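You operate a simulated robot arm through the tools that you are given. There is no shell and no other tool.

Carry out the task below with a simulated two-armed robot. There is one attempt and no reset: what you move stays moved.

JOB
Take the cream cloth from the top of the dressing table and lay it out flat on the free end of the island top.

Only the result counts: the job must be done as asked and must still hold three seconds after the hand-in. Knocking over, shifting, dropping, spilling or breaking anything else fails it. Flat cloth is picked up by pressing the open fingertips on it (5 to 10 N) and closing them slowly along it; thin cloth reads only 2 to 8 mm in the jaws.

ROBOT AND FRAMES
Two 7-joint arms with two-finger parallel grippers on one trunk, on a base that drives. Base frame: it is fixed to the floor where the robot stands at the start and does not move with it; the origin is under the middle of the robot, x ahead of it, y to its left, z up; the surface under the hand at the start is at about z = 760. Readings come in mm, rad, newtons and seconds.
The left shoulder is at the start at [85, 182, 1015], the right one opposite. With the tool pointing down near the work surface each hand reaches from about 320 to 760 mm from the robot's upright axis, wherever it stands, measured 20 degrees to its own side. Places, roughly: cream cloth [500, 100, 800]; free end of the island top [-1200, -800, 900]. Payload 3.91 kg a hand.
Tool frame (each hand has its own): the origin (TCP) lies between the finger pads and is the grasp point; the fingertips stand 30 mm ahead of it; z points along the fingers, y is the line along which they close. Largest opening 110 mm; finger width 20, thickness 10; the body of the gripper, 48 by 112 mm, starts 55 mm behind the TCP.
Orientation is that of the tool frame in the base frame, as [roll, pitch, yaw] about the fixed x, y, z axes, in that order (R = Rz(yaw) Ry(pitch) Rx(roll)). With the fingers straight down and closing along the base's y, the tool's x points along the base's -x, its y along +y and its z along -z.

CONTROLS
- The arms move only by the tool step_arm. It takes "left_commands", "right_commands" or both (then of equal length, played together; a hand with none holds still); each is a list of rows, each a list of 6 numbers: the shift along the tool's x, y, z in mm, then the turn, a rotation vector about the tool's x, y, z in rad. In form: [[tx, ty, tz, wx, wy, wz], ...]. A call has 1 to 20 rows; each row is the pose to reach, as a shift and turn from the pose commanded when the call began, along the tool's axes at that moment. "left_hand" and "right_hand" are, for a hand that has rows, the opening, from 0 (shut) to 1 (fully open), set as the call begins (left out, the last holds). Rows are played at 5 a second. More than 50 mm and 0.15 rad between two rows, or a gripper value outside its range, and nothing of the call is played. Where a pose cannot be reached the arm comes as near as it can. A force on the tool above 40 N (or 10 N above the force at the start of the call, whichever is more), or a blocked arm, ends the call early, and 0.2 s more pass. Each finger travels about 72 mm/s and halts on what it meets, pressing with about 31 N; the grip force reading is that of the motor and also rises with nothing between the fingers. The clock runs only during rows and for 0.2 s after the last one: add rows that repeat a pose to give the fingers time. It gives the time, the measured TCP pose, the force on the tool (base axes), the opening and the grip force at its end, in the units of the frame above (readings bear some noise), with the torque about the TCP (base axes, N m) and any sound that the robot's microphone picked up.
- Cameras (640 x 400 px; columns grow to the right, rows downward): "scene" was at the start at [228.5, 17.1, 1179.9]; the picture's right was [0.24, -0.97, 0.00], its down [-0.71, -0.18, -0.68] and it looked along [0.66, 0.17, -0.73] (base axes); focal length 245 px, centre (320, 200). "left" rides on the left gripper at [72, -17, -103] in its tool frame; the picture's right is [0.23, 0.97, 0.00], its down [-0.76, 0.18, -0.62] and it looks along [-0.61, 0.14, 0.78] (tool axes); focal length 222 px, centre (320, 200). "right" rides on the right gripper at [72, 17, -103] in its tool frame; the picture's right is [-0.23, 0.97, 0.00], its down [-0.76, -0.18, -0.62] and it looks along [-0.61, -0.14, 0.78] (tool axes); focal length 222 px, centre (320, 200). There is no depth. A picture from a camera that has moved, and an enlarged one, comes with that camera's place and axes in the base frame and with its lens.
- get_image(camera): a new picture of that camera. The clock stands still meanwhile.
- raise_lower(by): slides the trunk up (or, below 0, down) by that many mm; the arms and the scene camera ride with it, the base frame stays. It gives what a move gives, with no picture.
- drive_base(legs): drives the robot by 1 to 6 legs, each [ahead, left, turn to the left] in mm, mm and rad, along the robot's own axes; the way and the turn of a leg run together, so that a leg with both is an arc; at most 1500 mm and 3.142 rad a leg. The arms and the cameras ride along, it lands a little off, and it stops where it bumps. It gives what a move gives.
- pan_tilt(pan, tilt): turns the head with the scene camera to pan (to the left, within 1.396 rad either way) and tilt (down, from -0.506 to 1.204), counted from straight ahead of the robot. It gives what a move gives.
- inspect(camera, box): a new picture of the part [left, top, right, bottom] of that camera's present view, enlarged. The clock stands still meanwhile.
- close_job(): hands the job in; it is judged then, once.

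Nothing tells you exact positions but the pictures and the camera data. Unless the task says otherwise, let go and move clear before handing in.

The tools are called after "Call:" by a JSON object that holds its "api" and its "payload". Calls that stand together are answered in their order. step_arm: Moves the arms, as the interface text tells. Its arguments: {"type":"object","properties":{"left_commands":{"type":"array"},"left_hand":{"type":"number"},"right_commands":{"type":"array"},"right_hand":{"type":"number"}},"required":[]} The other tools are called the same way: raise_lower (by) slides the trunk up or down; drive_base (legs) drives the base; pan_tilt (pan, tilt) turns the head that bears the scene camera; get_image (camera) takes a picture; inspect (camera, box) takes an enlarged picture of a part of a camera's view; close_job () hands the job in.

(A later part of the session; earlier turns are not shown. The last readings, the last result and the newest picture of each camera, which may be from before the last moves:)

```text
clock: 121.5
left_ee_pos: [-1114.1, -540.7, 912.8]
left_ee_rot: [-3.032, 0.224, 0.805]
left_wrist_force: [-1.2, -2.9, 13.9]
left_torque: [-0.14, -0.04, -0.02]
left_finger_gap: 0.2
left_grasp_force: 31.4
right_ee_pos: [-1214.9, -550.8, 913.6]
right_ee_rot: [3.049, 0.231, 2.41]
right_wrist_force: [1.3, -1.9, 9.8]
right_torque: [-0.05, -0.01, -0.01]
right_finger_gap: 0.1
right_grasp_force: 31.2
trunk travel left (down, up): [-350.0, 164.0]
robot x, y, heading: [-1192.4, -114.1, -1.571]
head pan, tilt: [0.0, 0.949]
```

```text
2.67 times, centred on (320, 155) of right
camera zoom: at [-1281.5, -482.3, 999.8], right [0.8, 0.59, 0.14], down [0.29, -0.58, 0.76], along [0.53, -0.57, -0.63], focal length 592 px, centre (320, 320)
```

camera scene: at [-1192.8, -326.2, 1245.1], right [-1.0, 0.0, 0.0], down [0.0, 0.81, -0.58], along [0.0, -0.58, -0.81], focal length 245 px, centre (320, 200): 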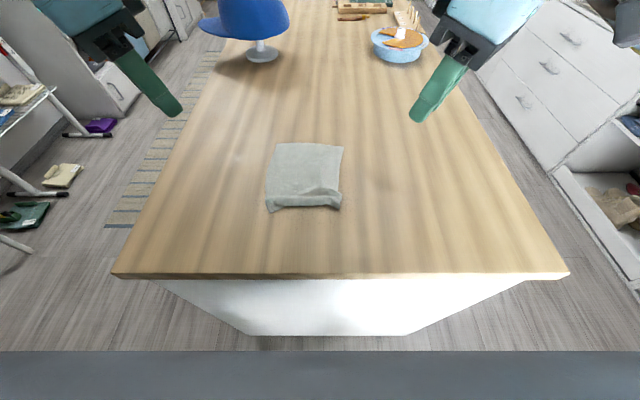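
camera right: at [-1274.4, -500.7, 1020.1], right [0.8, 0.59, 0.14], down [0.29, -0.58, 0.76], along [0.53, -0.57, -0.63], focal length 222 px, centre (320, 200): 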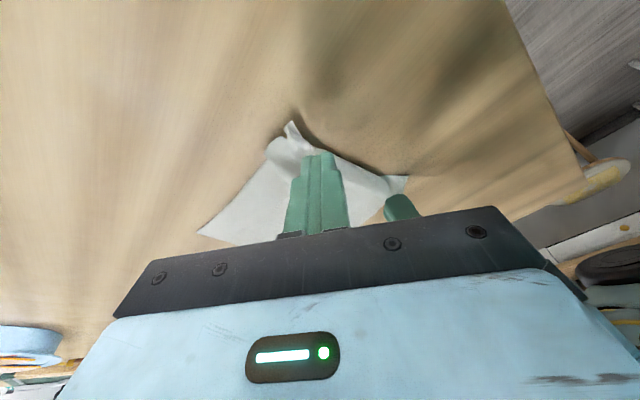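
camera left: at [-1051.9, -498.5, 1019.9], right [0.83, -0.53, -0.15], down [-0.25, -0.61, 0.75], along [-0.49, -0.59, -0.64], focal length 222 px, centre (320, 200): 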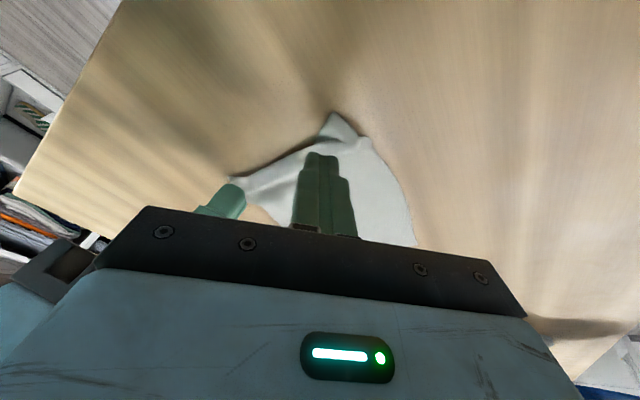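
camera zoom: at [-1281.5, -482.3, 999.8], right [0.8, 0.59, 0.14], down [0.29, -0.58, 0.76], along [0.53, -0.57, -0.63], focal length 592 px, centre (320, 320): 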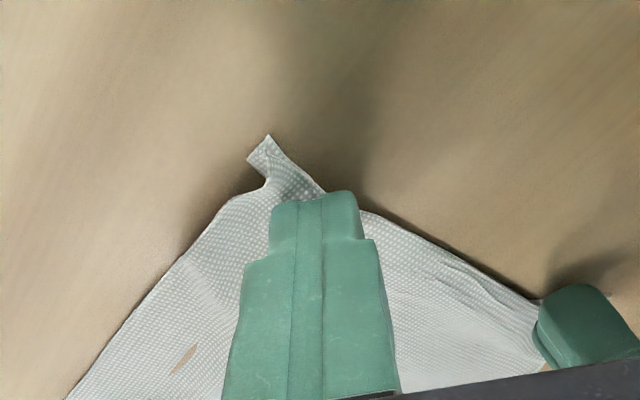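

The cloth is taut now; the whole sheet has begun to slide, so I'll stop dragging. I'll lift the hands straight off and inspect.

Call:
{"api": "step_arm", "payload": {"left_commands": [[-1.1, -0.5, -4.9, 0, 0, 0], [-3.3, -1.6, -14.5, 0, 0, 0], [-8.8, -4.3, -38.8, 0, 0, 0], [-8, 6, -68, 0, 0, 0], [-1, 22, -97, 0, 0, 0], [12, 43, -125, 0, 0, 0], [27, 64, -152, 0, 0, 0], [27, 64, -152, 0, 0, 0]], "right_commands": [[-1.1, 0.4, -4.9, 0, 0, 0], [-3.4, 1.3, -14.5, 0, 0, 0], [-9.1, 3.5, -38.8, 0, 0, 0], [-8, -6, -68, 0, 0, 0], [-1, -22, -97, 0, 0, 0], [12, -43, -125, 0, 0, 0], [27, -64, -152, 0, 0, 0], [27, -64, -152, 0, 0, 0]]}}

Call:
{"api": "get_image", "payload": {"camera": "scene"}}

Call:
{"api": "inspect", "payload": {"camera": "scene", "box": [250, 130, 390, 225]}}

Call:
{"api": "get_image", "payload": {"camera": "left"}}

Call:
{"api": "get_image", "payload": {"camera": "right"}}

```text
clock: 123.3
left_ee_pos: [-1016.3, -554.0, 1047.1]
left_ee_rot: [-3.033, 0.223, 0.802]
left_wrist_force: [-0.5, -0.4, 0.4]
left_torque: [-0.01, -0.02, -0.01]
left_finger_gap: 0.2
left_grasp_force: 30.9
right_ee_pos: [-1311.8, -569.7, 1049.2]
right_ee_rot: [3.049, 0.233, 2.413]
right_wrist_force: [-0.5, 0.1, -0.2]
right_torque: [0.02, -0.02, 0.03]
right_finger_gap: 0.0
right_grasp_force: 30.8
trunk travel left (down, up): [-350.0, 164.0]
robot x, y, heading: [-1192.7, -118.3, -1.566]
head pan, tilt: [0.0, 0.949]
```

```text
taken
camera scene: at [-1192.8, -326.5, 1245.0], right [-1.0, 0.0, 0.0], down [0.0, 0.81, -0.58], along [0.0, -0.58, -0.81], focal length 245 px, centre (320, 200)
```

scene: 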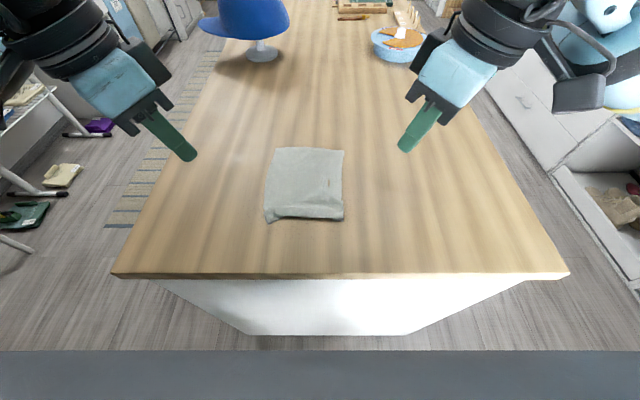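

```text
4.21 times, centred on (320, 178) of scene
camera zoom: at [-1192.8, -326.5, 1245.0], right [-1.0, 0.0, 0.0], down [0.0, 0.81, -0.58], along [0.0, -0.58, -0.81], focal length 1033 px, centre (320, 295)
```

zoom: 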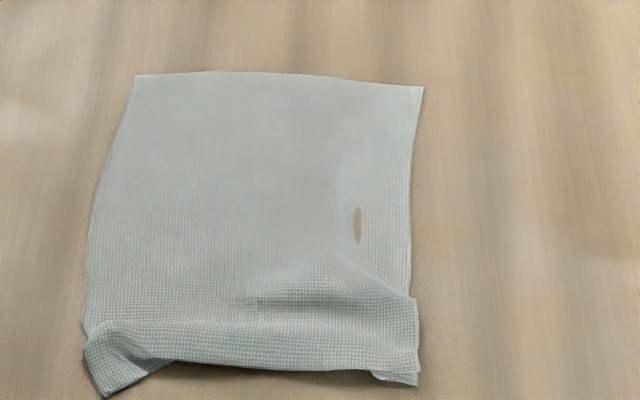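

```text
taken
camera left: at [-954.1, -480.8, 1133.1], right [0.83, -0.53, -0.15], down [-0.25, -0.61, 0.75], along [-0.49, -0.59, -0.64], focal length 222 px, centre (320, 200)
```

left: 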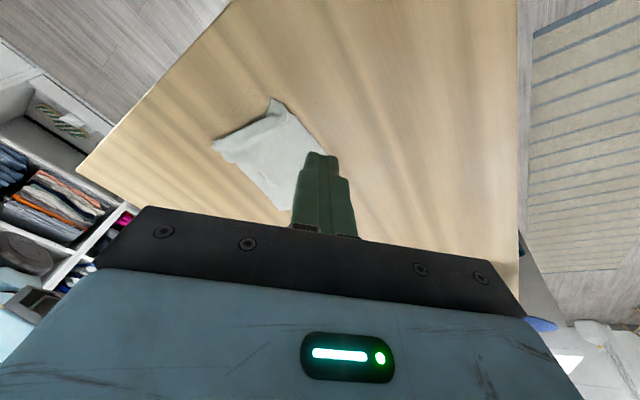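

```text
taken
camera right: at [-1377.2, -501.5, 1135.5], right [0.8, 0.59, 0.14], down [0.29, -0.58, 0.76], along [0.53, -0.57, -0.63], focal length 222 px, centre (320, 200)
```

right: 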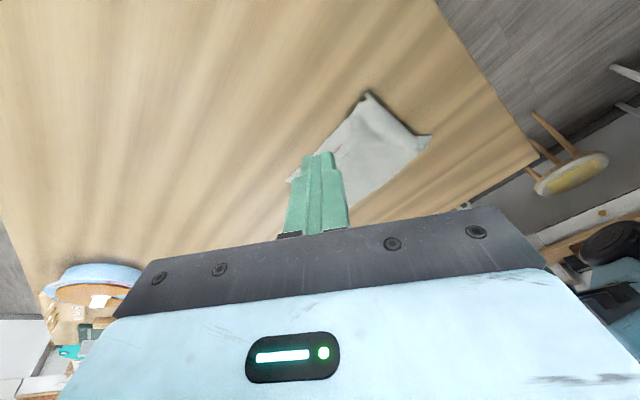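

The sheet is flat, but the last 20 mm or so along the near edge is tucked under, with the two corner tips sticking out. I'll press on just the corner tips and draw them outward and toward me to pull that strip out; hovering first.

Call:
{"api": "step_arm", "payload": {"left_commands": [[-8.4, -16, 33.9, 0, 0, 0], [-16.8, -31.9, 67.7, 0, 0, 0], [-25.2, -47.9, 101.6, 0, 0, 0], [-33.6, -63.8, 135.4, 0, 0, 0], [-33.6, -63.8, 135.4, 0, 0, 0]], "right_commands": [[-5.8, 16.7, 33.6, 0, 0, 0], [-11.6, 33.4, 67.2, 0, 0, 0], [-17.3, 50.1, 100.8, 0, 0, 0], [-23.1, 66.8, 134.4, 0, 0, 0], [-23.1, 66.8, 134.4, 0, 0, 0]]}}

Call:
{"api": "inspect", "payload": {"camera": "left", "box": [200, 60, 440, 210]}}

Call:
{"api": "inspect", "payload": {"camera": "right", "box": [200, 60, 440, 210]}}

Call:
{"api": "inspect", "payload": {"camera": "scene", "box": [240, 130, 400, 230]}}

```text
clock: 124.5
left_ee_pos: [-1115.8, -540.6, 929.1]
left_ee_rot: [-3.032, 0.223, 0.803]
left_wrist_force: [-0.5, 0.5, 0.2]
left_torque: [0.0, 0.0, 0.01]
left_finger_gap: 0.0
left_grasp_force: 30.1
right_ee_pos: [-1220.4, -543.1, 927.3]
right_ee_rot: [3.049, 0.233, 2.411]
right_wrist_force: [-0.2, -0.8, 0.1]
right_torque: [0.0, 0.01, 0.02]
right_finger_gap: 0.1
right_grasp_force: 30.7
trunk travel left (down, up): [-350.0, 164.0]
robot x, y, heading: [-1189.0, -121.9, -1.569]
head pan, tilt: [0.0, 0.949]
```

```text
2.67 times, centred on (320, 135) of left
camera zoom: at [-1053.7, -467.6, 1015.5], right [0.83, -0.53, -0.15], down [-0.25, -0.61, 0.75], along [-0.49, -0.59, -0.64], focal length 592 px, centre (320, 373)
```

zoom: 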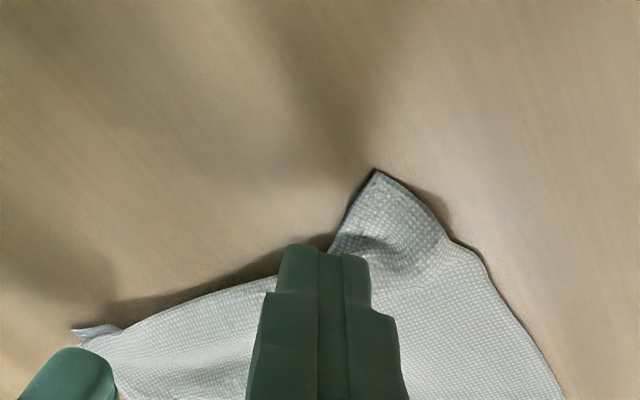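

```text
2.67 times, centred on (320, 135) of right
camera zoom: at [-1285.2, -474.9, 1015.0], right [0.8, 0.59, 0.14], down [0.29, -0.58, 0.76], along [0.53, -0.57, -0.63], focal length 592 px, centre (320, 373)
```

zoom: 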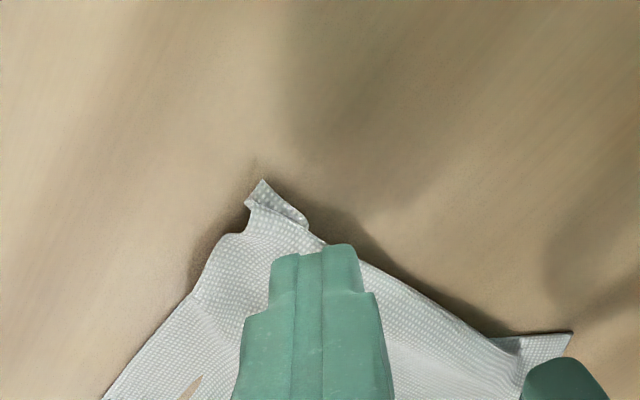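

```text
4.00 times, centred on (320, 180) of scene
camera zoom: at [-1192.8, -326.0, 1245.1], right [-1.0, 0.0, 0.0], down [0.0, 0.81, -0.58], along [0.0, -0.58, -0.81], focal length 981 px, centre (320, 280)
```

zoom: 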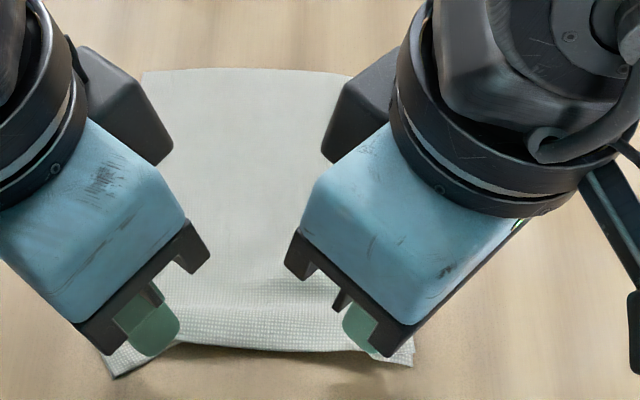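

Call:
{"api": "step_arm", "payload": {"left_commands": [[1.7, 0.8, 7, 0, 0, 0], [3.3, 1.6, 14.5, 0, 0, 0], [3.3, 1.6, 14.5, 0, 0, 0]], "right_commands": [[1.4, -0.5, 6, 0, 0, 0], [2.8, -1.1, 12.1, 0, 0, 0], [2.8, -1.1, 12.1, 0, 0, 0]]}}

```text
clock: 125.3
left_ee_pos: [-1113.6, -542.0, 913.5]
left_ee_rot: [-3.032, 0.225, 0.805]
left_wrist_force: [-0.7, 0.3, 0.7]
left_torque: [-0.01, 0.05, 0.0]
left_finger_gap: 0.0
left_grasp_force: 30.8
right_ee_pos: [-1219.1, -544.1, 916.2]
right_ee_rot: [3.051, 0.231, 2.411]
right_wrist_force: [0.6, -1.1, 0.3]
right_torque: [-0.02, -0.04, 0.02]
right_finger_gap: 0.0
right_grasp_force: 30.7
trunk travel left (down, up): [-350.0, 164.0]
robot x, y, heading: [-1193.2, -121.0, -1.567]
head pan, tilt: [0.0, 0.949]
```

Call:
{"api": "step_arm", "payload": {"left_commands": [[0.3, 0.15, 1.2, 0, 0, 0], [0.5, 0.2, 2.0, 0, 0, 0], [0.5, 0.2, 2.0, 0, 0, 0]], "right_commands": [[0.4, -0.2, 1.8, 0, 0, 0], [0.8, -0.3, 3.3, 0, 0, 0], [0.8, -0.3, 3.3, 0, 0, 0]]}}

```text
clock: 126.1
left_ee_pos: [-1113.4, -542.3, 913.7]
left_ee_rot: [-3.034, 0.227, 0.803]
left_wrist_force: [-0.4, -0.1, 4.5]
left_torque: [0.07, -0.02, 0.02]
left_finger_gap: 0.0
left_grasp_force: 30.6
right_ee_pos: [-1221.2, -544.4, 913.4]
right_ee_rot: [3.051, 0.233, 2.411]
right_wrist_force: [0.1, -2.1, 6.0]
right_torque: [-0.08, 0.0, 0.02]
right_finger_gap: 0.0
right_grasp_force: 31.0
trunk travel left (down, up): [-350.0, 164.0]
robot x, y, heading: [-1190.1, -120.9, -1.571]
head pan, tilt: [0.0, 0.949]
```

Both tips are pressed at about 5 N. I'll drag outward and toward me.

Call:
{"api": "step_arm", "payload": {"left_commands": [[3.5, -0.7, -0.6, 0, 0, 0], [7, -1.4, -1.2, 0, 0, 0], [10.5, -2.1, -1.9, 0, 0, 0], [13.9, -2.8, -2.5, 0, 0, 0], [13.9, -2.8, -2.5, 0, 0, 0]], "right_commands": [[3.4, 1, -0.6, 0, 0, 0], [6.9, 2, -1.2, 0, 0, 0], [10.3, 2.9, -1.9, 0, 0, 0], [13.7, 3.9, -2.5, 0, 0, 0], [13.7, 3.9, -2.5, 0, 0, 0]]}}

Call:
{"api": "inspect", "payload": {"camera": "left", "box": [200, 60, 440, 210]}}

Call:
{"api": "inspect", "payload": {"camera": "right", "box": [200, 60, 440, 210]}}

Call:
{"api": "inspect", "payload": {"camera": "scene", "box": [240, 140, 400, 240]}}

```text
clock: 127.3
left_ee_pos: [-1105.9, -532.1, 913.8]
left_ee_rot: [-3.033, 0.227, 0.802]
left_wrist_force: [-6.2, -4.0, 17.7]
left_torque: [-0.21, 0.14, -0.08]
left_finger_gap: 0.0
left_grasp_force: 30.9
right_ee_pos: [-1228.7, -532.2, 913.2]
right_ee_rot: [3.049, 0.233, 2.413]
right_wrist_force: [4.6, -1.6, 7.8]
right_torque: [-0.05, -0.07, 0.02]
right_finger_gap: 0.0
right_grasp_force: 30.9
trunk travel left (down, up): [-350.0, 164.0]
robot x, y, heading: [-1195.0, -122.0, -1.569]
head pan, tilt: [0.0, 0.949]
```

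```text
2.67 times, centred on (320, 135) of left
camera zoom: at [-1043.7, -457.7, 998.8], right [0.83, -0.53, -0.15], down [-0.25, -0.61, 0.76], along [-0.49, -0.59, -0.64], focal length 592 px, centre (320, 373)
```

zoom: 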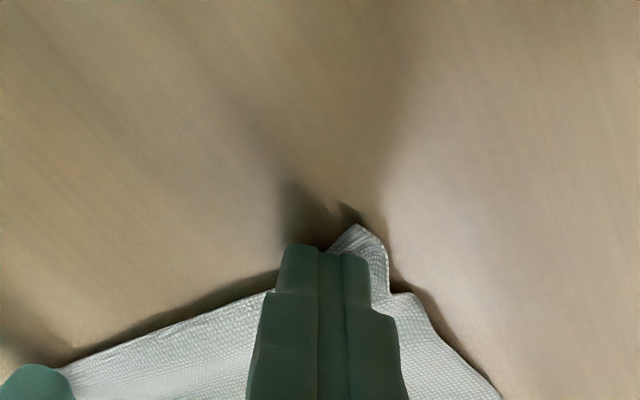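

```text
2.67 times, centred on (320, 135) of right
camera zoom: at [-1295.1, -464.6, 999.8], right [0.8, 0.59, 0.14], down [0.29, -0.58, 0.76], along [0.53, -0.57, -0.63], focal length 592 px, centre (320, 373)
```

zoom: 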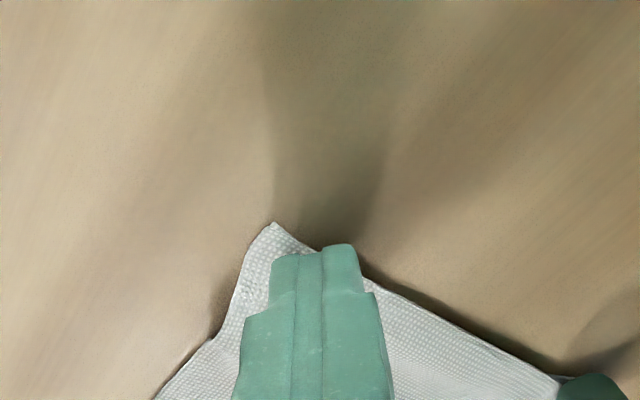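

```text
4.00 times, centred on (320, 190) of scene
camera zoom: at [-1193.4, -325.4, 1245.3], right [-1.0, 0.0, 0.0], down [0.0, 0.81, -0.58], along [0.0, -0.58, -0.81], focal length 981 px, centre (320, 240)
```

zoom: 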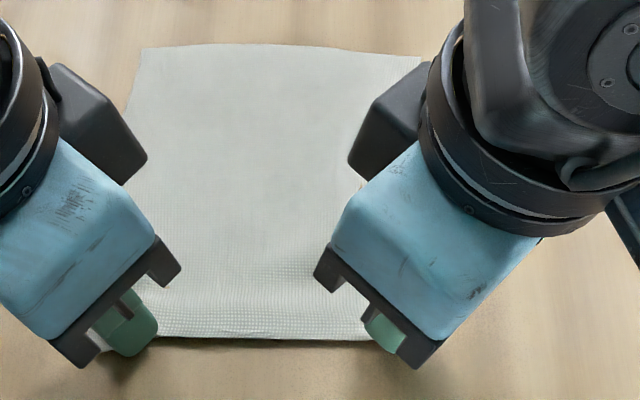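

The near edge is pulled straight now. I'll lift off and check whether it stays.

Call:
{"api": "step_arm", "payload": {"left_commands": [[-1.1, -0.5, -4.9, 0, 0, 0], [-3.3, -1.6, -14.5, 0, 0, 0], [-8.8, -4.3, -38.8, 0, 0, 0], [-8, 6, -68, 0, 0, 0], [-1, 22, -97, 0, 0, 0], [12, 43, -125, 0, 0, 0], [27, 64, -152, 0, 0, 0], [27, 64, -152, 0, 0, 0]], "right_commands": [[-1.1, 0.4, -4.9, 0, 0, 0], [-3.4, 1.3, -14.5, 0, 0, 0], [-9.1, 3.5, -38.8, 0, 0, 0], [-8, -6, -68, 0, 0, 0], [-1, -22, -97, 0, 0, 0], [12, -43, -125, 0, 0, 0], [27, -64, -152, 0, 0, 0], [27, -64, -152, 0, 0, 0]]}}

Call:
{"api": "inspect", "payload": {"camera": "scene", "box": [250, 135, 390, 230]}}

Call:
{"api": "inspect", "payload": {"camera": "left", "box": [160, 60, 400, 210]}}

Call:
{"api": "inspect", "payload": {"camera": "right", "box": [240, 60, 480, 210]}}

```text
clock: 129.1
left_ee_pos: [-1005.2, -543.5, 1046.7]
left_ee_rot: [-3.031, 0.225, 0.803]
left_wrist_force: [-0.8, -0.5, 0.0]
left_torque: [0.01, 0.03, 0.02]
left_finger_gap: 0.1
left_grasp_force: 30.5
right_ee_pos: [-1326.4, -552.4, 1048.0]
right_ee_rot: [3.049, 0.232, 2.41]
right_wrist_force: [-0.6, -0.6, -1.7]
right_torque: [-0.02, 0.01, 0.01]
right_finger_gap: 0.3
right_grasp_force: 31.4
trunk travel left (down, up): [-350.0, 164.0]
robot x, y, heading: [-1191.5, -119.7, -1.57]
head pan, tilt: [0.0, 0.949]
```

```text
4.21 times, centred on (320, 182) of scene
camera zoom: at [-1192.7, -326.6, 1245.0], right [-1.0, 0.0, 0.0], down [0.0, 0.81, -0.58], along [0.0, -0.58, -0.81], focal length 1033 px, centre (320, 274)
```

zoom: 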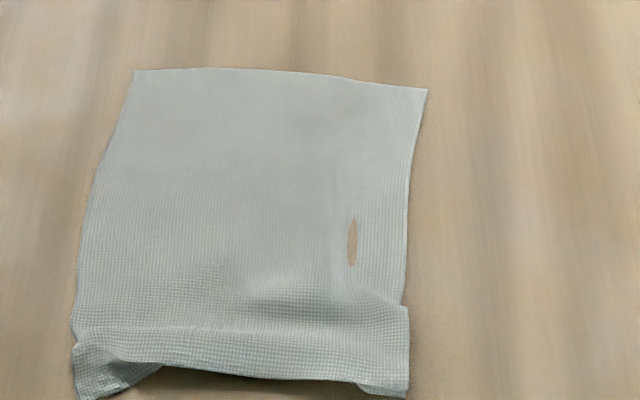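

```text
2.67 times, centred on (280, 135) of left
camera zoom: at [-943.9, -471.2, 1133.2], right [0.83, -0.53, -0.15], down [-0.25, -0.61, 0.75], along [-0.49, -0.59, -0.64], focal length 592 px, centre (427, 373)
```

zoom: 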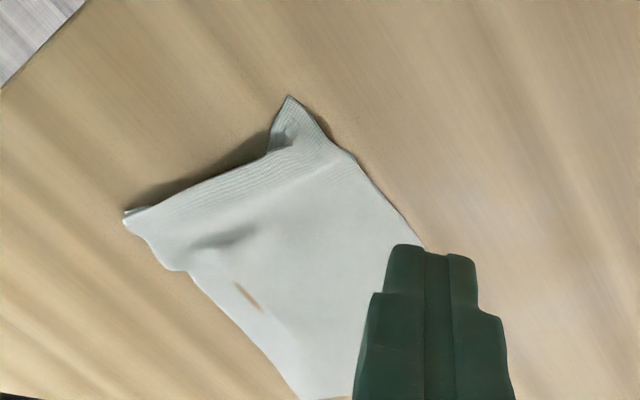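

```text
2.67 times, centred on (360, 135) of right
camera zoom: at [-1392.3, -483.8, 1134.0], right [0.8, 0.59, 0.14], down [0.29, -0.58, 0.76], along [0.53, -0.57, -0.63], focal length 592 px, centre (213, 373)
```

zoom: 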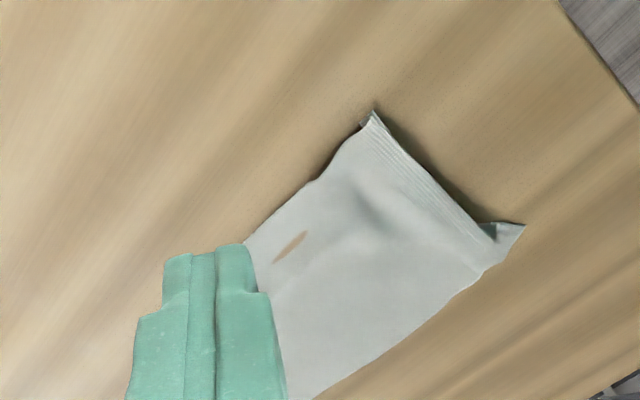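

The middle of the near strip is still tucked under; only its corners show. I'll re-pinch that near fold with both hands, lift it a little so the tucked strip drops free, and set it down moving forward so it falls toward me. First I'll turn the hands back to the original pinch posture.

Call:
{"api": "step_arm", "payload": {"left_commands": [[0, 0, 0, -0.055, 0.112, -0.006], [0, 0, 0, -0.11, 0.223, -0.012], [0, 0, 0, -0.11, 0.223, -0.012]], "right_commands": [[0, 0, 0, 0.047, 0.115, 0.005], [0, 0, 0, 0.094, 0.231, 0.011], [0, 0, 0, 0.094, 0.231, 0.011]], "left_hand": 0.22, "right_hand": 0.22}}

Call:
{"api": "step_arm", "payload": {"left_commands": [[0, 0, 0, 0, 0, 0.12], [0, 0, 0, 0, 0, 0.24], [0, 0, 0, 0, 0, 0.36], [0, 0, 0, 0, 0, 0.36]], "right_commands": [[0, 0, 0, 0, 0, -0.12], [0, 0, 0, 0, 0, -0.24], [0, 0, 0, 0, 0, -0.36], [0, 0, 0, 0, 0, -0.36]]}}

```text
clock: 129.9
left_ee_pos: [-1006.1, -546.4, 1046.6]
left_ee_rot: [-3.141, -0.001, 0.803]
left_wrist_force: [-0.2, -0.8, 0.3]
left_torque: [-0.01, 0.01, 0.01]
left_finger_gap: 24.1
left_grasp_force: 0.1
right_ee_pos: [-1324.8, -551.5, 1048.4]
right_ee_rot: [-3.14, -0.002, 2.41]
right_wrist_force: [-0.1, -0.3, 0.6]
right_torque: [0.03, 0.0, 0.01]
right_finger_gap: 24.1
right_grasp_force: 0.1
trunk travel left (down, up): [-350.0, 164.0]
robot x, y, heading: [-1193.6, -121.1, -1.572]
head pan, tilt: [0.0, 0.949]
```

```text
clock: 130.9
left_ee_pos: [-1007.0, -544.8, 1046.1]
left_ee_rot: [-3.14, 0.001, 0.44]
left_wrist_force: [-0.8, 0.0, 0.2]
left_torque: [-0.01, 0.03, 0.0]
left_finger_gap: 24.0
left_grasp_force: 0.1
right_ee_pos: [-1324.6, -550.9, 1048.5]
right_ee_rot: [-3.138, -0.001, 2.772]
right_wrist_force: [-0.2, -0.4, 0.5]
right_torque: [0.0, -0.01, -0.03]
right_finger_gap: 24.0
right_grasp_force: 0.1
trunk travel left (down, up): [-350.0, 164.0]
robot x, y, heading: [-1194.1, -117.9, -1.571]
head pan, tilt: [0.0, 0.949]
```

Call:
{"api": "step_arm", "payload": {"left_commands": [[-34, -16.6, 20, 0, 0, 0], [-68, -33, 45, 0, 0, 0], [-101.5, -49.8, 75, 0, 0, 0], [-101.5, -49.8, 111, 0, 0, 0], [-101.5, -49.8, 111, 0, 0, 0]], "right_commands": [[-32.5, 15.4, 20, 0, 0, 0], [-65, 30.8, 45, 0, 0, 0], [-97.5, 46.2, 75, 0, 0, 0], [-97.5, 46.2, 112, 0, 0, 0], [-97.5, 46.2, 112, 0, 0, 0]]}}

Call:
{"api": "inspect", "payload": {"camera": "left", "box": [200, 80, 440, 230]}}

Call:
{"api": "inspect", "payload": {"camera": "right", "box": [200, 80, 440, 230]}}

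Call:
{"api": "inspect", "payload": {"camera": "scene", "box": [240, 130, 400, 230]}}

```text
clock: 132.1
left_ee_pos: [-1120.1, -542.9, 934.9]
left_ee_rot: [3.14, 0.001, 0.443]
left_wrist_force: [-0.6, 0.7, 0.2]
left_torque: [0.01, -0.02, 0.0]
left_finger_gap: 24.1
left_grasp_force: 0.1
right_ee_pos: [-1217.2, -544.4, 935.2]
right_ee_rot: [-3.141, 0.001, 2.77]
right_wrist_force: [-0.5, 0.4, 0.8]
right_torque: [0.03, 0.02, -0.02]
right_finger_gap: 24.1
right_grasp_force: 0.0
trunk travel left (down, up): [-350.0, 164.0]
robot x, y, heading: [-1193.0, -117.0, -1.571]
head pan, tilt: [0.0, 0.949]
```

```text
2.67 times, centred on (320, 155) of left
camera zoom: at [-1060.1, -494.7, 1039.8], right [0.62, -0.78, 0.0], down [-0.61, -0.49, 0.62], along [-0.49, -0.39, -0.78], focal length 592 px, centre (320, 320)
```

zoom: 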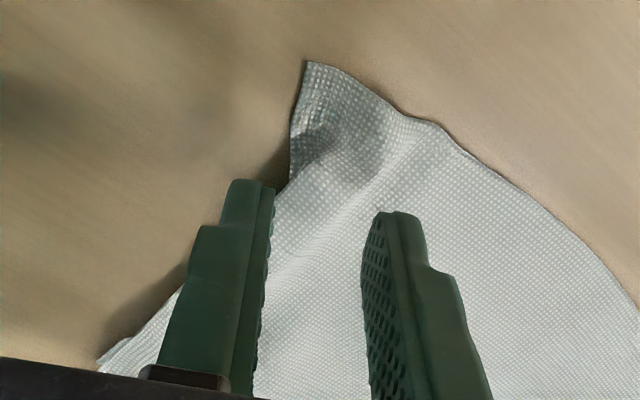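

```text
2.67 times, centred on (320, 155) of right
camera zoom: at [-1279.4, -501.2, 1040.2], right [0.56, 0.83, 0.0], down [0.65, -0.44, 0.62], along [0.51, -0.35, -0.78], focal length 592 px, centre (320, 320)
```

zoom: 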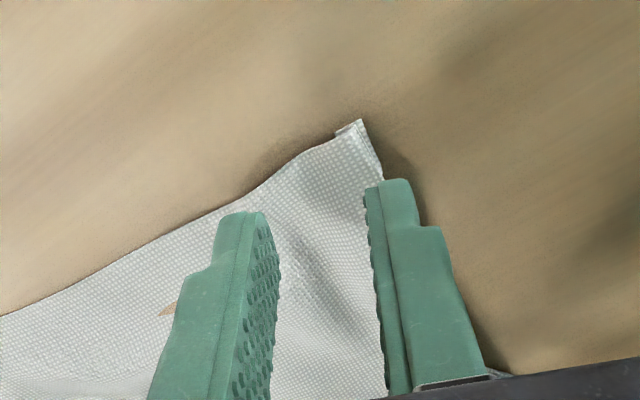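

```text
4.00 times, centred on (320, 180) of scene
camera zoom: at [-1192.8, -326.0, 1245.1], right [-1.0, 0.0, 0.0], down [0.0, 0.81, -0.58], along [0.0, -0.58, -0.81], focal length 981 px, centre (320, 280)
```

zoom: 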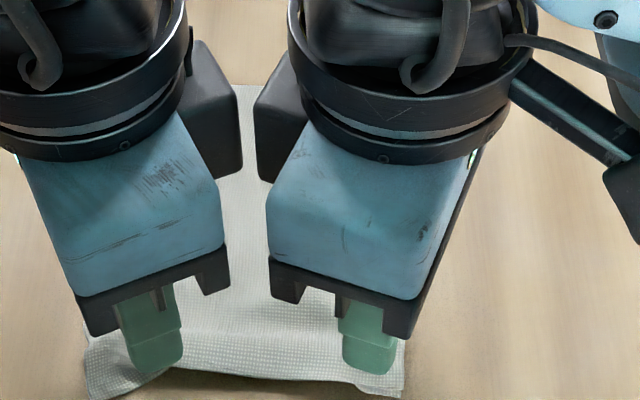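

The left view shows the near-left corner properly unfolded as a flap, its edge running from (−1096, −518) to (−1125, −536). I'll pinch just that flap with the left hand near its true edge, with the right hand raised clear.

Call:
{"api": "step_arm", "payload": {"left_commands": [[8, 2.7, 0, 0, 0, 0], [16.2, 5.4, 6, 0, 0, 0], [16.2, 5.4, 14, 0, 0, 0], [16.2, 5.4, 20, 0, 0, 0], [16.2, 5.4, 20, 0, 0, 0]], "right_commands": [[0, 0, -20, 0, 0, 0], [0, 0, -50, 0, 0, 0], [15, -6, -80, 0, 0, 0], [45, -18, -110, 0, 0, 0], [70, -30, -120, 0, 0, 0]]}}

Call:
{"api": "inspect", "payload": {"camera": "left", "box": [200, 80, 440, 230]}}

```text
clock: 133.3
left_ee_pos: [-1103.3, -541.5, 915.6]
left_ee_rot: [3.141, 0.001, 0.444]
left_wrist_force: [0.8, 0.1, -0.7]
left_torque: [0.0, 0.01, -0.02]
left_finger_gap: 24.2
left_grasp_force: 0.0
right_ee_pos: [-1295.6, -546.0, 1057.4]
right_ee_rot: [-3.14, 0.0, 2.771]
right_wrist_force: [-0.7, -0.9, -0.7]
right_torque: [0.01, 0.02, 0.02]
right_finger_gap: 24.4
right_grasp_force: 0.1
trunk travel left (down, up): [-350.0, 164.0]
robot x, y, heading: [-1189.6, -120.5, -1.572]
head pan, tilt: [0.0, 0.949]
```

```text
2.67 times, centred on (320, 155) of left
camera zoom: at [-1044.4, -493.4, 1019.1], right [0.62, -0.78, 0.0], down [-0.61, -0.49, 0.62], along [-0.49, -0.39, -0.78], focal length 592 px, centre (320, 320)
```

zoom: 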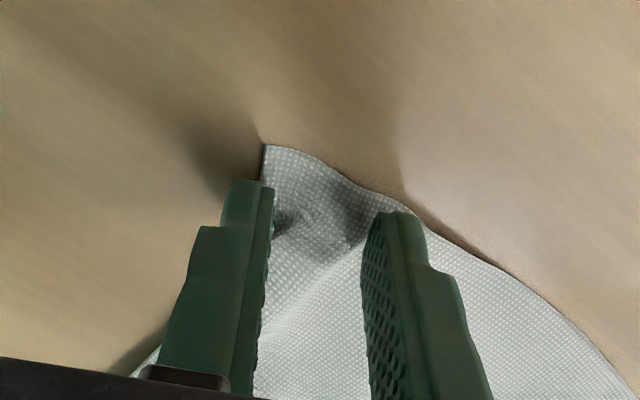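

Call:
{"api": "step_arm", "payload": {"left_commands": [[0, 0, 2, 0, 0, 0], [0, 0, 4, 0, 0, 0], [0, 0, 4, 0, 0, 0]]}}

```text
clock: 134.1
left_ee_pos: [-1104.7, -541.0, 912.0]
left_ee_rot: [-3.141, -0.001, 0.443]
left_wrist_force: [0.2, -0.2, 0.3]
left_torque: [-0.01, 0.02, 0.0]
left_finger_gap: 24.0
left_grasp_force: 0.0
right_ee_pos: [-1295.5, -545.1, 1056.4]
right_ee_rot: [-3.14, 0.0, 2.771]
right_wrist_force: [-0.1, 0.1, -0.6]
right_torque: [-0.02, 0.01, 0.05]
right_finger_gap: 24.3
right_grasp_force: 0.0
trunk travel left (down, up): [-350.0, 164.0]
robot x, y, heading: [-1189.5, -118.7, -1.569]
head pan, tilt: [0.0, 0.949]
```

Call:
{"api": "step_arm", "payload": {"left_commands": [[0, 0, 1.2, 0, 0, 0], [0, 0, 1.2, 0, 0, 0]]}}

```text
clock: 134.7
left_ee_pos: [-1104.3, -542.3, 910.3]
left_ee_rot: [3.141, 0.003, 0.443]
left_wrist_force: [0.6, -0.6, 8.7]
left_torque: [0.05, 0.1, 0.0]
left_finger_gap: 24.1
left_grasp_force: 0.0
right_ee_pos: [-1294.6, -546.0, 1056.5]
right_ee_rot: [-3.14, 0.001, 2.772]
right_wrist_force: [0.6, 1.0, 0.6]
right_torque: [0.0, 0.01, 0.0]
right_finger_gap: 24.2
right_grasp_force: 0.0
trunk travel left (down, up): [-350.0, 164.0]
robot x, y, heading: [-1195.7, -120.4, -1.569]
head pan, tilt: [0.0, 0.949]
```

The left hand presses at 8.7 N, so I'll close it slowly.

Call:
{"api": "step_arm", "payload": {"left_commands": [[0, 0, 0, 0, 0, 0], [0, 0, 0, 0, 0, 0]], "left_hand": 0.17}}

Call:
{"api": "step_arm", "payload": {"left_commands": [[0, 0, -0.2, 0, 0, 0], [0, 0, -0.2, 0, 0, 0]], "left_hand": 0.12}}

Call:
{"api": "step_arm", "payload": {"left_commands": [[0, 0, -0.2, 0, 0, 0], [0, 0, -0.2, 0, 0, 0]], "left_hand": 0.07}}

Call:
{"api": "step_arm", "payload": {"left_commands": [[0, 0, 0, 0, 0, 0], [0, 0, 0, 0, 0, 0], [0, 0, 0, 0, 0, 0]], "left_hand": 0.0}}

Call:
{"api": "inspect", "payload": {"camera": "left", "box": [200, 80, 440, 230]}}

```text
clock: 135.3
left_ee_pos: [-1102.2, -541.7, 911.3]
left_ee_rot: [3.141, 0.0, 0.442]
left_wrist_force: [-0.3, 0.2, 11.4]
left_torque: [0.04, 0.12, 0.02]
left_finger_gap: 18.6
left_grasp_force: 0.1
right_ee_pos: [-1295.1, -544.5, 1056.6]
right_ee_rot: [-3.141, -0.001, 2.772]
right_wrist_force: [0.0, 0.3, -0.5]
right_torque: [-0.02, 0.01, 0.02]
right_finger_gap: 24.0
right_grasp_force: 0.1
trunk travel left (down, up): [-350.0, 164.0]
robot x, y, heading: [-1193.4, -118.3, -1.566]
head pan, tilt: [0.0, 0.949]
```

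```text
clock: 135.9
left_ee_pos: [-1104.3, -542.0, 911.7]
left_ee_rot: [3.14, 0.0, 0.442]
left_wrist_force: [0.1, 2.5, 12.0]
left_torque: [0.04, 0.08, -0.03]
left_finger_gap: 13.5
left_grasp_force: 0.7
right_ee_pos: [-1294.4, -545.8, 1056.7]
right_ee_rot: [-3.139, -0.001, 2.772]
right_wrist_force: [0.0, 0.7, 0.1]
right_torque: [-0.01, -0.01, -0.02]
right_finger_gap: 24.3
right_grasp_force: 0.0
trunk travel left (down, up): [-350.0, 164.0]
robot x, y, heading: [-1192.7, -120.0, -1.569]
head pan, tilt: [0.0, 0.949]
```

```text
clock: 136.5
left_ee_pos: [-1103.0, -542.1, 910.4]
left_ee_rot: [3.14, -0.001, 0.444]
left_wrist_force: [-0.5, 0.4, 10.7]
left_torque: [-0.04, 0.03, 0.04]
left_finger_gap: 7.6
left_grasp_force: 0.0
right_ee_pos: [-1295.4, -546.9, 1056.9]
right_ee_rot: [-3.141, 0.0, 2.772]
right_wrist_force: [-0.1, 0.2, 0.1]
right_torque: [-0.01, -0.01, -0.02]
right_finger_gap: 24.5
right_grasp_force: 0.1
trunk travel left (down, up): [-350.0, 164.0]
robot x, y, heading: [-1192.9, -120.5, -1.568]
head pan, tilt: [0.0, 0.949]
```

```text
clock: 137.3
left_ee_pos: [-1103.8, -541.4, 911.5]
left_ee_rot: [3.141, 0.0, 0.444]
left_wrist_force: [0.7, -1.0, 11.9]
left_torque: [-0.04, 0.04, 0.02]
left_finger_gap: 1.9
left_grasp_force: 31.2
right_ee_pos: [-1296.2, -544.3, 1056.9]
right_ee_rot: [-3.14, -0.001, 2.77]
right_wrist_force: [-0.6, -1.5, 0.0]
right_torque: [0.01, -0.01, 0.01]
right_finger_gap: 24.4
right_grasp_force: 0.1
trunk travel left (down, up): [-350.0, 164.0]
robot x, y, heading: [-1191.6, -118.0, -1.573]
head pan, tilt: [0.0, 0.949]
```

```text
2.67 times, centred on (320, 155) of left
camera zoom: at [-1044.2, -493.3, 1015.0], right [0.62, -0.78, 0.0], down [-0.61, -0.49, 0.62], along [-0.49, -0.39, -0.78], focal length 592 px, centre (320, 320)
```

zoom: 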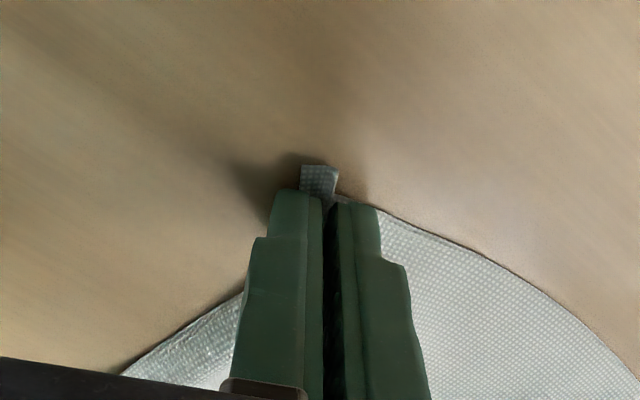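

The flap is pinched. I'll lift it about 70 mm to let the tucked strip fall out, and watch.

Call:
{"api": "step_arm", "payload": {"left_commands": [[0, 0, -8, 0, 0, 0], [0, 0, -20, 0, 0, 0], [0, 0, -40, 0, 0, 0], [0, 0, -60, 0, 0, 0], [0, 0, -75, 0, 0, 0], [0, 0, -75, 0, 0, 0], [0, 0, -75, 0, 0, 0]]}}

Call:
{"api": "inspect", "payload": {"camera": "scene", "box": [230, 130, 410, 240]}}

Call:
{"api": "get_image", "payload": {"camera": "left"}}

Call:
{"api": "get_image", "payload": {"camera": "right"}}

```text
clock: 138.9
left_ee_pos: [-1104.5, -541.8, 987.1]
left_ee_rot: [3.141, -0.001, 0.442]
left_wrist_force: [-0.4, 0.7, -1.1]
left_torque: [0.0, 0.05, 0.02]
left_finger_gap: 2.2
left_grasp_force: 30.6
right_ee_pos: [-1294.9, -545.0, 1057.4]
right_ee_rot: [-3.141, 0.0, 2.772]
right_wrist_force: [-0.4, 0.5, 0.7]
right_torque: [0.02, -0.01, 0.0]
right_finger_gap: 24.2
right_grasp_force: 0.1
trunk travel left (down, up): [-350.0, 164.0]
robot x, y, heading: [-1191.4, -120.5, -1.573]
head pan, tilt: [0.0, 0.949]
```

```text
3.56 times, centred on (320, 185) of scene
camera zoom: at [-1192.9, -326.2, 1245.1], right [-1.0, 0.0, 0.0], down [0.0, 0.81, -0.58], along [0.0, -0.58, -0.81], focal length 872 px, centre (320, 253)
```

zoom: 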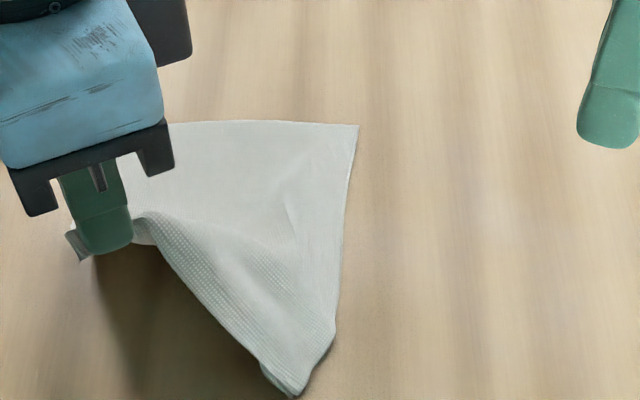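

```text
taken
camera left: at [-1043.9, -493.1, 1090.6], right [0.62, -0.78, 0.0], down [-0.61, -0.49, 0.62], along [-0.49, -0.39, -0.78], focal length 222 px, centre (320, 200)
```

left: 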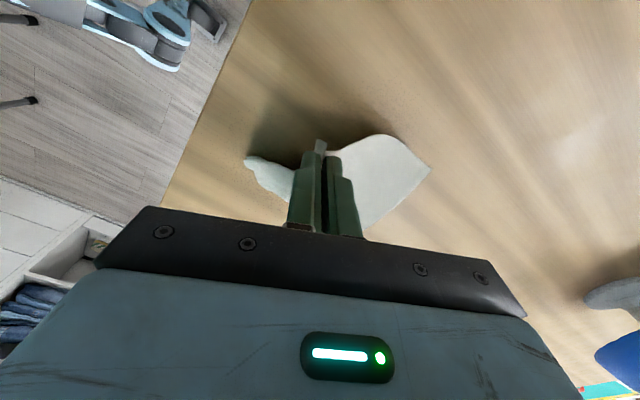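

```text
taken
camera right: at [-1356.4, -503.8, 1161.5], right [0.56, 0.83, 0.0], down [0.65, -0.44, 0.62], along [0.51, -0.35, -0.78], focal length 222 px, centre (320, 200)
```

right: 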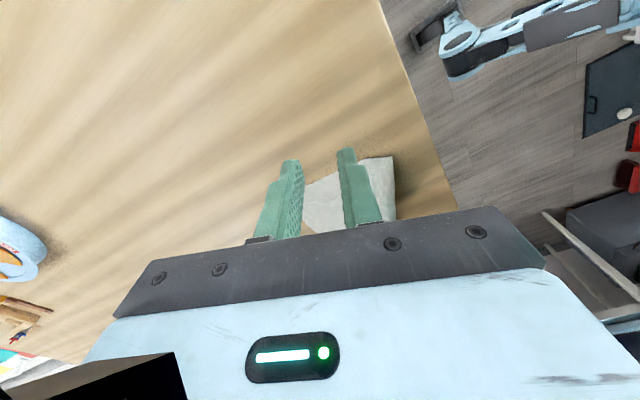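

Call:
{"api": "inspect", "payload": {"camera": "scene", "box": [270, 180, 340, 245]}}

Call:
{"api": "inspect", "payload": {"camera": "left", "box": [220, 110, 450, 250]}}

Call:
{"api": "inspect", "payload": {"camera": "right", "box": [260, 130, 440, 240]}}

```text
6.15 times, centred on (305, 212) of scene
camera zoom: at [-1192.9, -326.2, 1245.1], right [-1.0, 0.0, 0.0], down [0.0, 0.81, -0.58], along [0.0, -0.58, -0.81], focal length 1510 px, centre (412, 123)
```

zoom: 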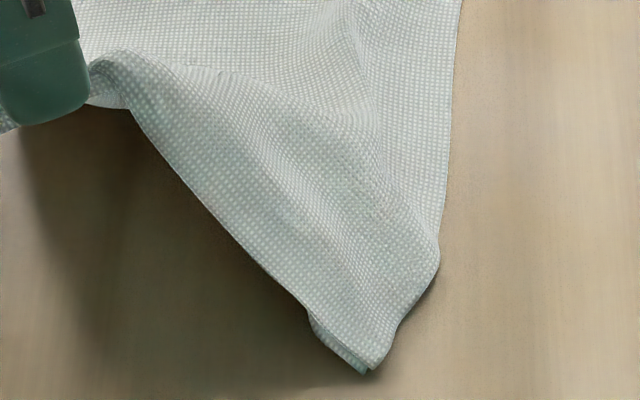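

```text
2.78 times, centred on (335, 180) of left
camera zoom: at [-1043.9, -493.1, 1090.6], right [0.62, -0.78, 0.0], down [-0.61, -0.49, 0.62], along [-0.49, -0.39, -0.78], focal length 618 px, centre (278, 256)
```

zoom: 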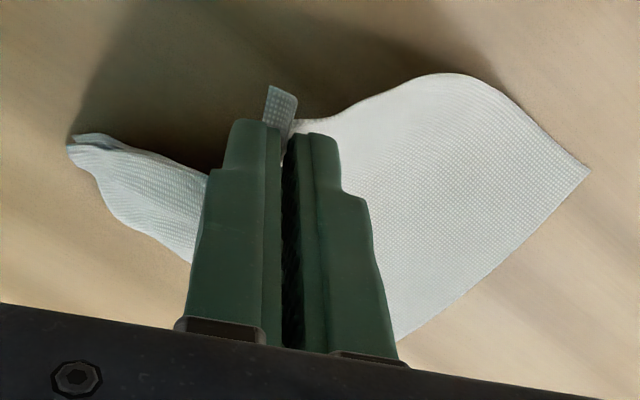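

```text
3.56 times, centred on (350, 185) of right
camera zoom: at [-1356.4, -503.8, 1161.5], right [0.56, 0.83, 0.0], down [0.65, -0.44, 0.62], along [0.51, -0.35, -0.78], focal length 790 px, centre (213, 253)
```

zoom: 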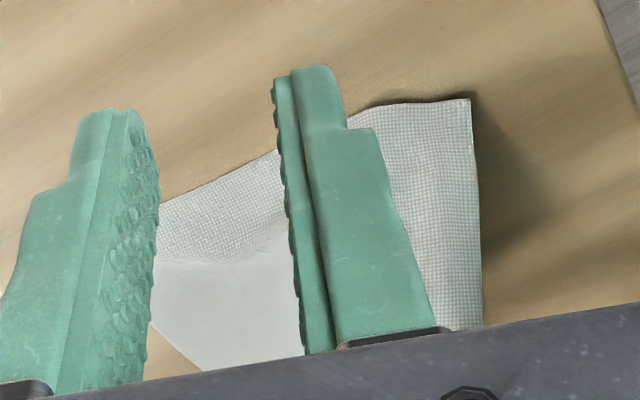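

Lifting freed the left part of the strip; near the right corner it's still doubled under. I'll lower the left hand while drawing it outward, so the near edge straightens and there is room for the right hand.

Call:
{"api": "step_arm", "payload": {"left_commands": [[10, 0.3, 8, 0, 0, 0], [20, 0.6, 18, 0, 0, 0], [30, 1, 30, 0, 0, 0], [38.1, 1.3, 44, 0, 0, 0], [38.1, 1.3, 56, 0, 0, 0], [38.1, 1.3, 56, 0, 0, 0]]}}

Call:
{"api": "inspect", "payload": {"camera": "scene", "box": [240, 130, 400, 240]}}

Call:
{"api": "get_image", "payload": {"camera": "right"}}

```text
clock: 140.3
left_ee_pos: [-1068.8, -527.4, 930.5]
left_ee_rot: [3.14, 0.001, 0.444]
left_wrist_force: [-0.3, 0.3, 0.2]
left_torque: [-0.03, -0.01, 0.02]
left_finger_gap: 2.1
left_grasp_force: 30.8
right_ee_pos: [-1295.0, -544.9, 1056.2]
right_ee_rot: [-3.14, 0.0, 2.77]
right_wrist_force: [0.2, 0.2, 0.4]
right_torque: [-0.04, -0.02, -0.02]
right_finger_gap: 24.1
right_grasp_force: 0.1
trunk travel left (down, up): [-350.0, 164.0]
robot x, y, heading: [-1192.5, -120.8, -1.576]
head pan, tilt: [0.0, 0.949]
```

```text
3.64 times, centred on (320, 185) of scene
camera zoom: at [-1192.8, -326.2, 1245.1], right [-1.0, 0.0, 0.0], down [0.0, 0.81, -0.58], along [0.0, -0.58, -0.81], focal length 892 px, centre (320, 254)
```

zoom: 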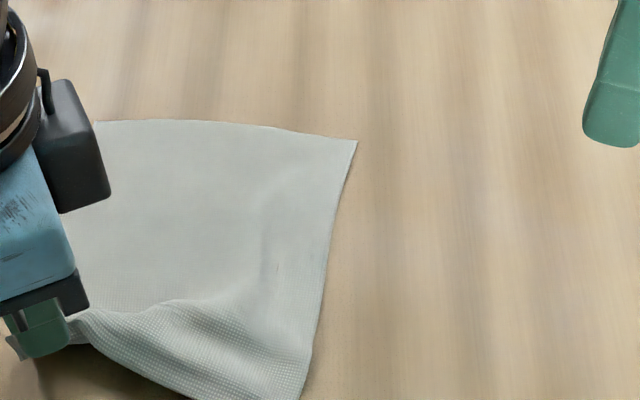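

```text
taken
camera right: at [-1356.4, -503.7, 1161.6], right [0.56, 0.83, 0.0], down [0.65, -0.44, 0.62], along [0.51, -0.35, -0.78], focal length 222 px, centre (320, 200)
```

right: 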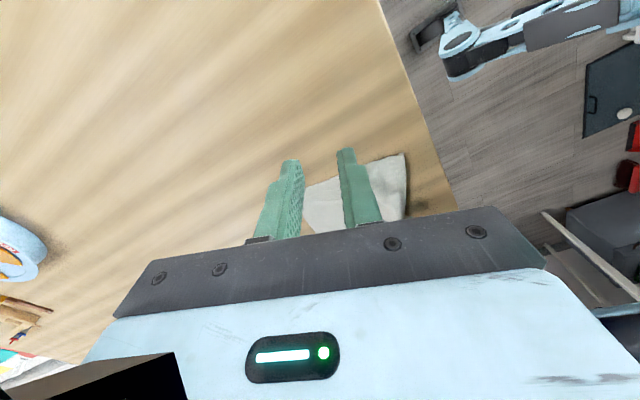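

Call:
{"api": "inspect", "payload": {"camera": "scene", "box": [220, 150, 380, 260]}}

Call:
{"api": "inspect", "payload": {"camera": "scene", "box": [260, 190, 340, 245]}}

```text
3.64 times, centred on (300, 205) of scene
camera zoom: at [-1192.8, -326.2, 1245.1], right [-1.0, 0.0, 0.0], down [0.0, 0.81, -0.58], along [0.0, -0.58, -0.81], focal length 892 px, centre (393, 182)
```

zoom: 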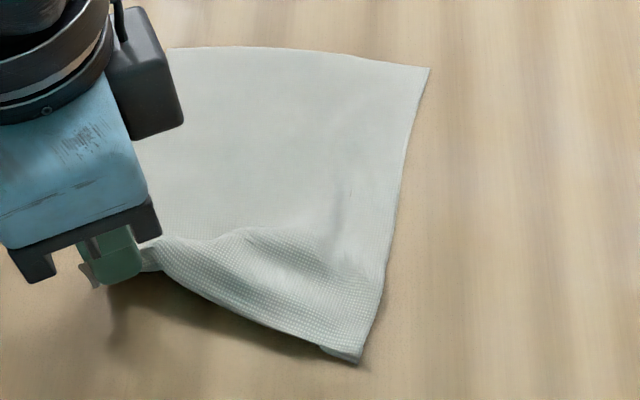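

```text
7.27 times, centred on (300, 218) of scene
camera zoom: at [-1192.8, -326.2, 1245.1], right [-1.0, 0.0, 0.0], down [0.0, 0.81, -0.58], along [0.0, -0.58, -0.81], focal length 1784 px, centre (466, 73)
```

zoom: 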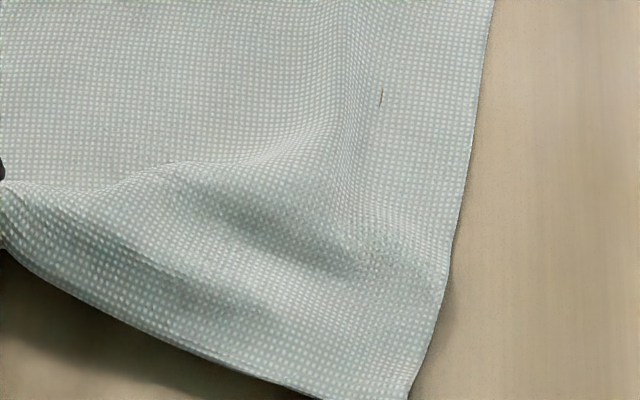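

The right part still seems doubled under by about 25 mm at its corner. While the left hand keeps its true corner, I'll pinch the right corner close to its fold with the right hand, to lift that side and let the strip drop out.

Call:
{"api": "step_arm", "payload": {"right_commands": [[-26, 20, 20, 0, 0, 0], [-52, 40, 45, 0, 0, 0], [-79, 60, 75, 0, 0, 0], [-105.1, 80.4, 100, 0, 0, 0], [-105.1, 80.4, 121.5, 0, 0, 0], [-105.1, 80.4, 121.5, 0, 0, 0]]}}

Call:
{"api": "inspect", "payload": {"camera": "right", "box": [200, 80, 440, 230]}}

Call:
{"api": "inspect", "payload": {"camera": "scene", "box": [220, 150, 380, 260]}}

```text
clock: 141.7
left_ee_pos: [-1068.2, -527.7, 929.0]
left_ee_rot: [3.141, 0.0, 0.444]
left_wrist_force: [-0.2, -0.6, -1.7]
left_torque: [0.01, -0.02, -0.01]
left_finger_gap: 1.7
left_grasp_force: 31.1
right_ee_pos: [-1166.0, -509.7, 933.1]
right_ee_rot: [-3.139, -0.001, 2.774]
right_wrist_force: [0.0, -0.5, -0.3]
right_torque: [-0.04, 0.0, 0.0]
right_finger_gap: 24.2
right_grasp_force: 0.0
trunk travel left (down, up): [-350.0, 164.0]
robot x, y, heading: [-1196.1, -119.8, -1.575]
head pan, tilt: [0.0, 0.949]
```

```text
2.67 times, centred on (320, 155) of right
camera zoom: at [-1228.1, -468.1, 1039.2], right [0.56, 0.83, 0.0], down [0.65, -0.44, 0.62], along [0.51, -0.35, -0.78], focal length 592 px, centre (320, 320)
```

zoom: 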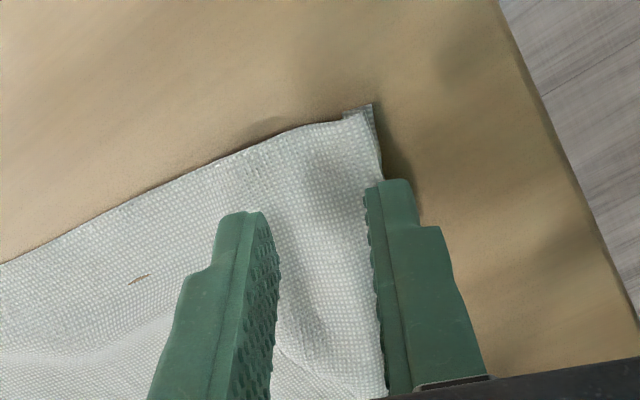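

```text
3.64 times, centred on (300, 205) of scene
camera zoom: at [-1192.5, -326.1, 1245.1], right [-1.0, 0.0, 0.0], down [0.0, 0.81, -0.58], along [0.0, -0.58, -0.81], focal length 892 px, centre (393, 182)
```

zoom: 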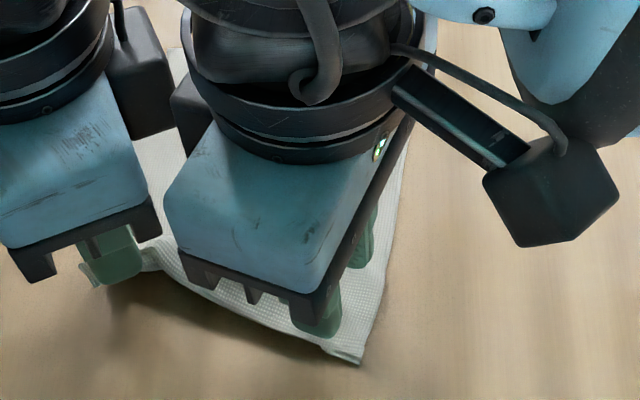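

Call:
{"api": "step_arm", "payload": {"right_commands": [[2, 0, 8, 0, 0, 0], [4, 0, 15, 0, 0, 0], [4, 0, 20.5, 0, 0, 0], [4, 0, 20.5, 0, 0, 0]]}}

```text
clock: 142.7
left_ee_pos: [-1068.7, -527.3, 929.9]
left_ee_rot: [3.141, 0.0, 0.444]
left_wrist_force: [-0.1, -0.6, 0.2]
left_torque: [-0.04, 0.01, 0.0]
left_finger_gap: 2.0
left_grasp_force: 31.3
right_ee_pos: [-1169.3, -508.5, 914.0]
right_ee_rot: [-3.138, 0.001, 2.774]
right_wrist_force: [0.3, -0.6, 0.0]
right_torque: [0.03, 0.01, 0.02]
right_finger_gap: 24.2
right_grasp_force: 0.0
trunk travel left (down, up): [-350.0, 164.0]
robot x, y, heading: [-1193.2, -118.6, -1.572]
head pan, tilt: [0.0, 0.949]
```

Call:
{"api": "step_arm", "payload": {"right_commands": [[0, 0, 1.2, 0, 0, 0], [0, 0, 2.2, 0, 0, 0], [0, 0, 2.2, 0, 0, 0]]}}

```text
clock: 143.5
left_ee_pos: [-1068.8, -526.6, 931.0]
left_ee_rot: [-3.141, 0.0, 0.443]
left_wrist_force: [0.2, -0.8, -0.8]
left_torque: [-0.02, 0.02, -0.01]
left_finger_gap: 2.1
left_grasp_force: 30.9
right_ee_pos: [-1169.4, -507.7, 911.5]
right_ee_rot: [-3.139, 0.0, 2.771]
right_wrist_force: [0.5, 0.9, 8.5]
right_torque: [0.15, -0.03, 0.03]
right_finger_gap: 24.6
right_grasp_force: 0.1
trunk travel left (down, up): [-350.0, 164.0]
robot x, y, heading: [-1191.0, -117.9, -1.574]
head pan, tilt: [0.0, 0.949]
```

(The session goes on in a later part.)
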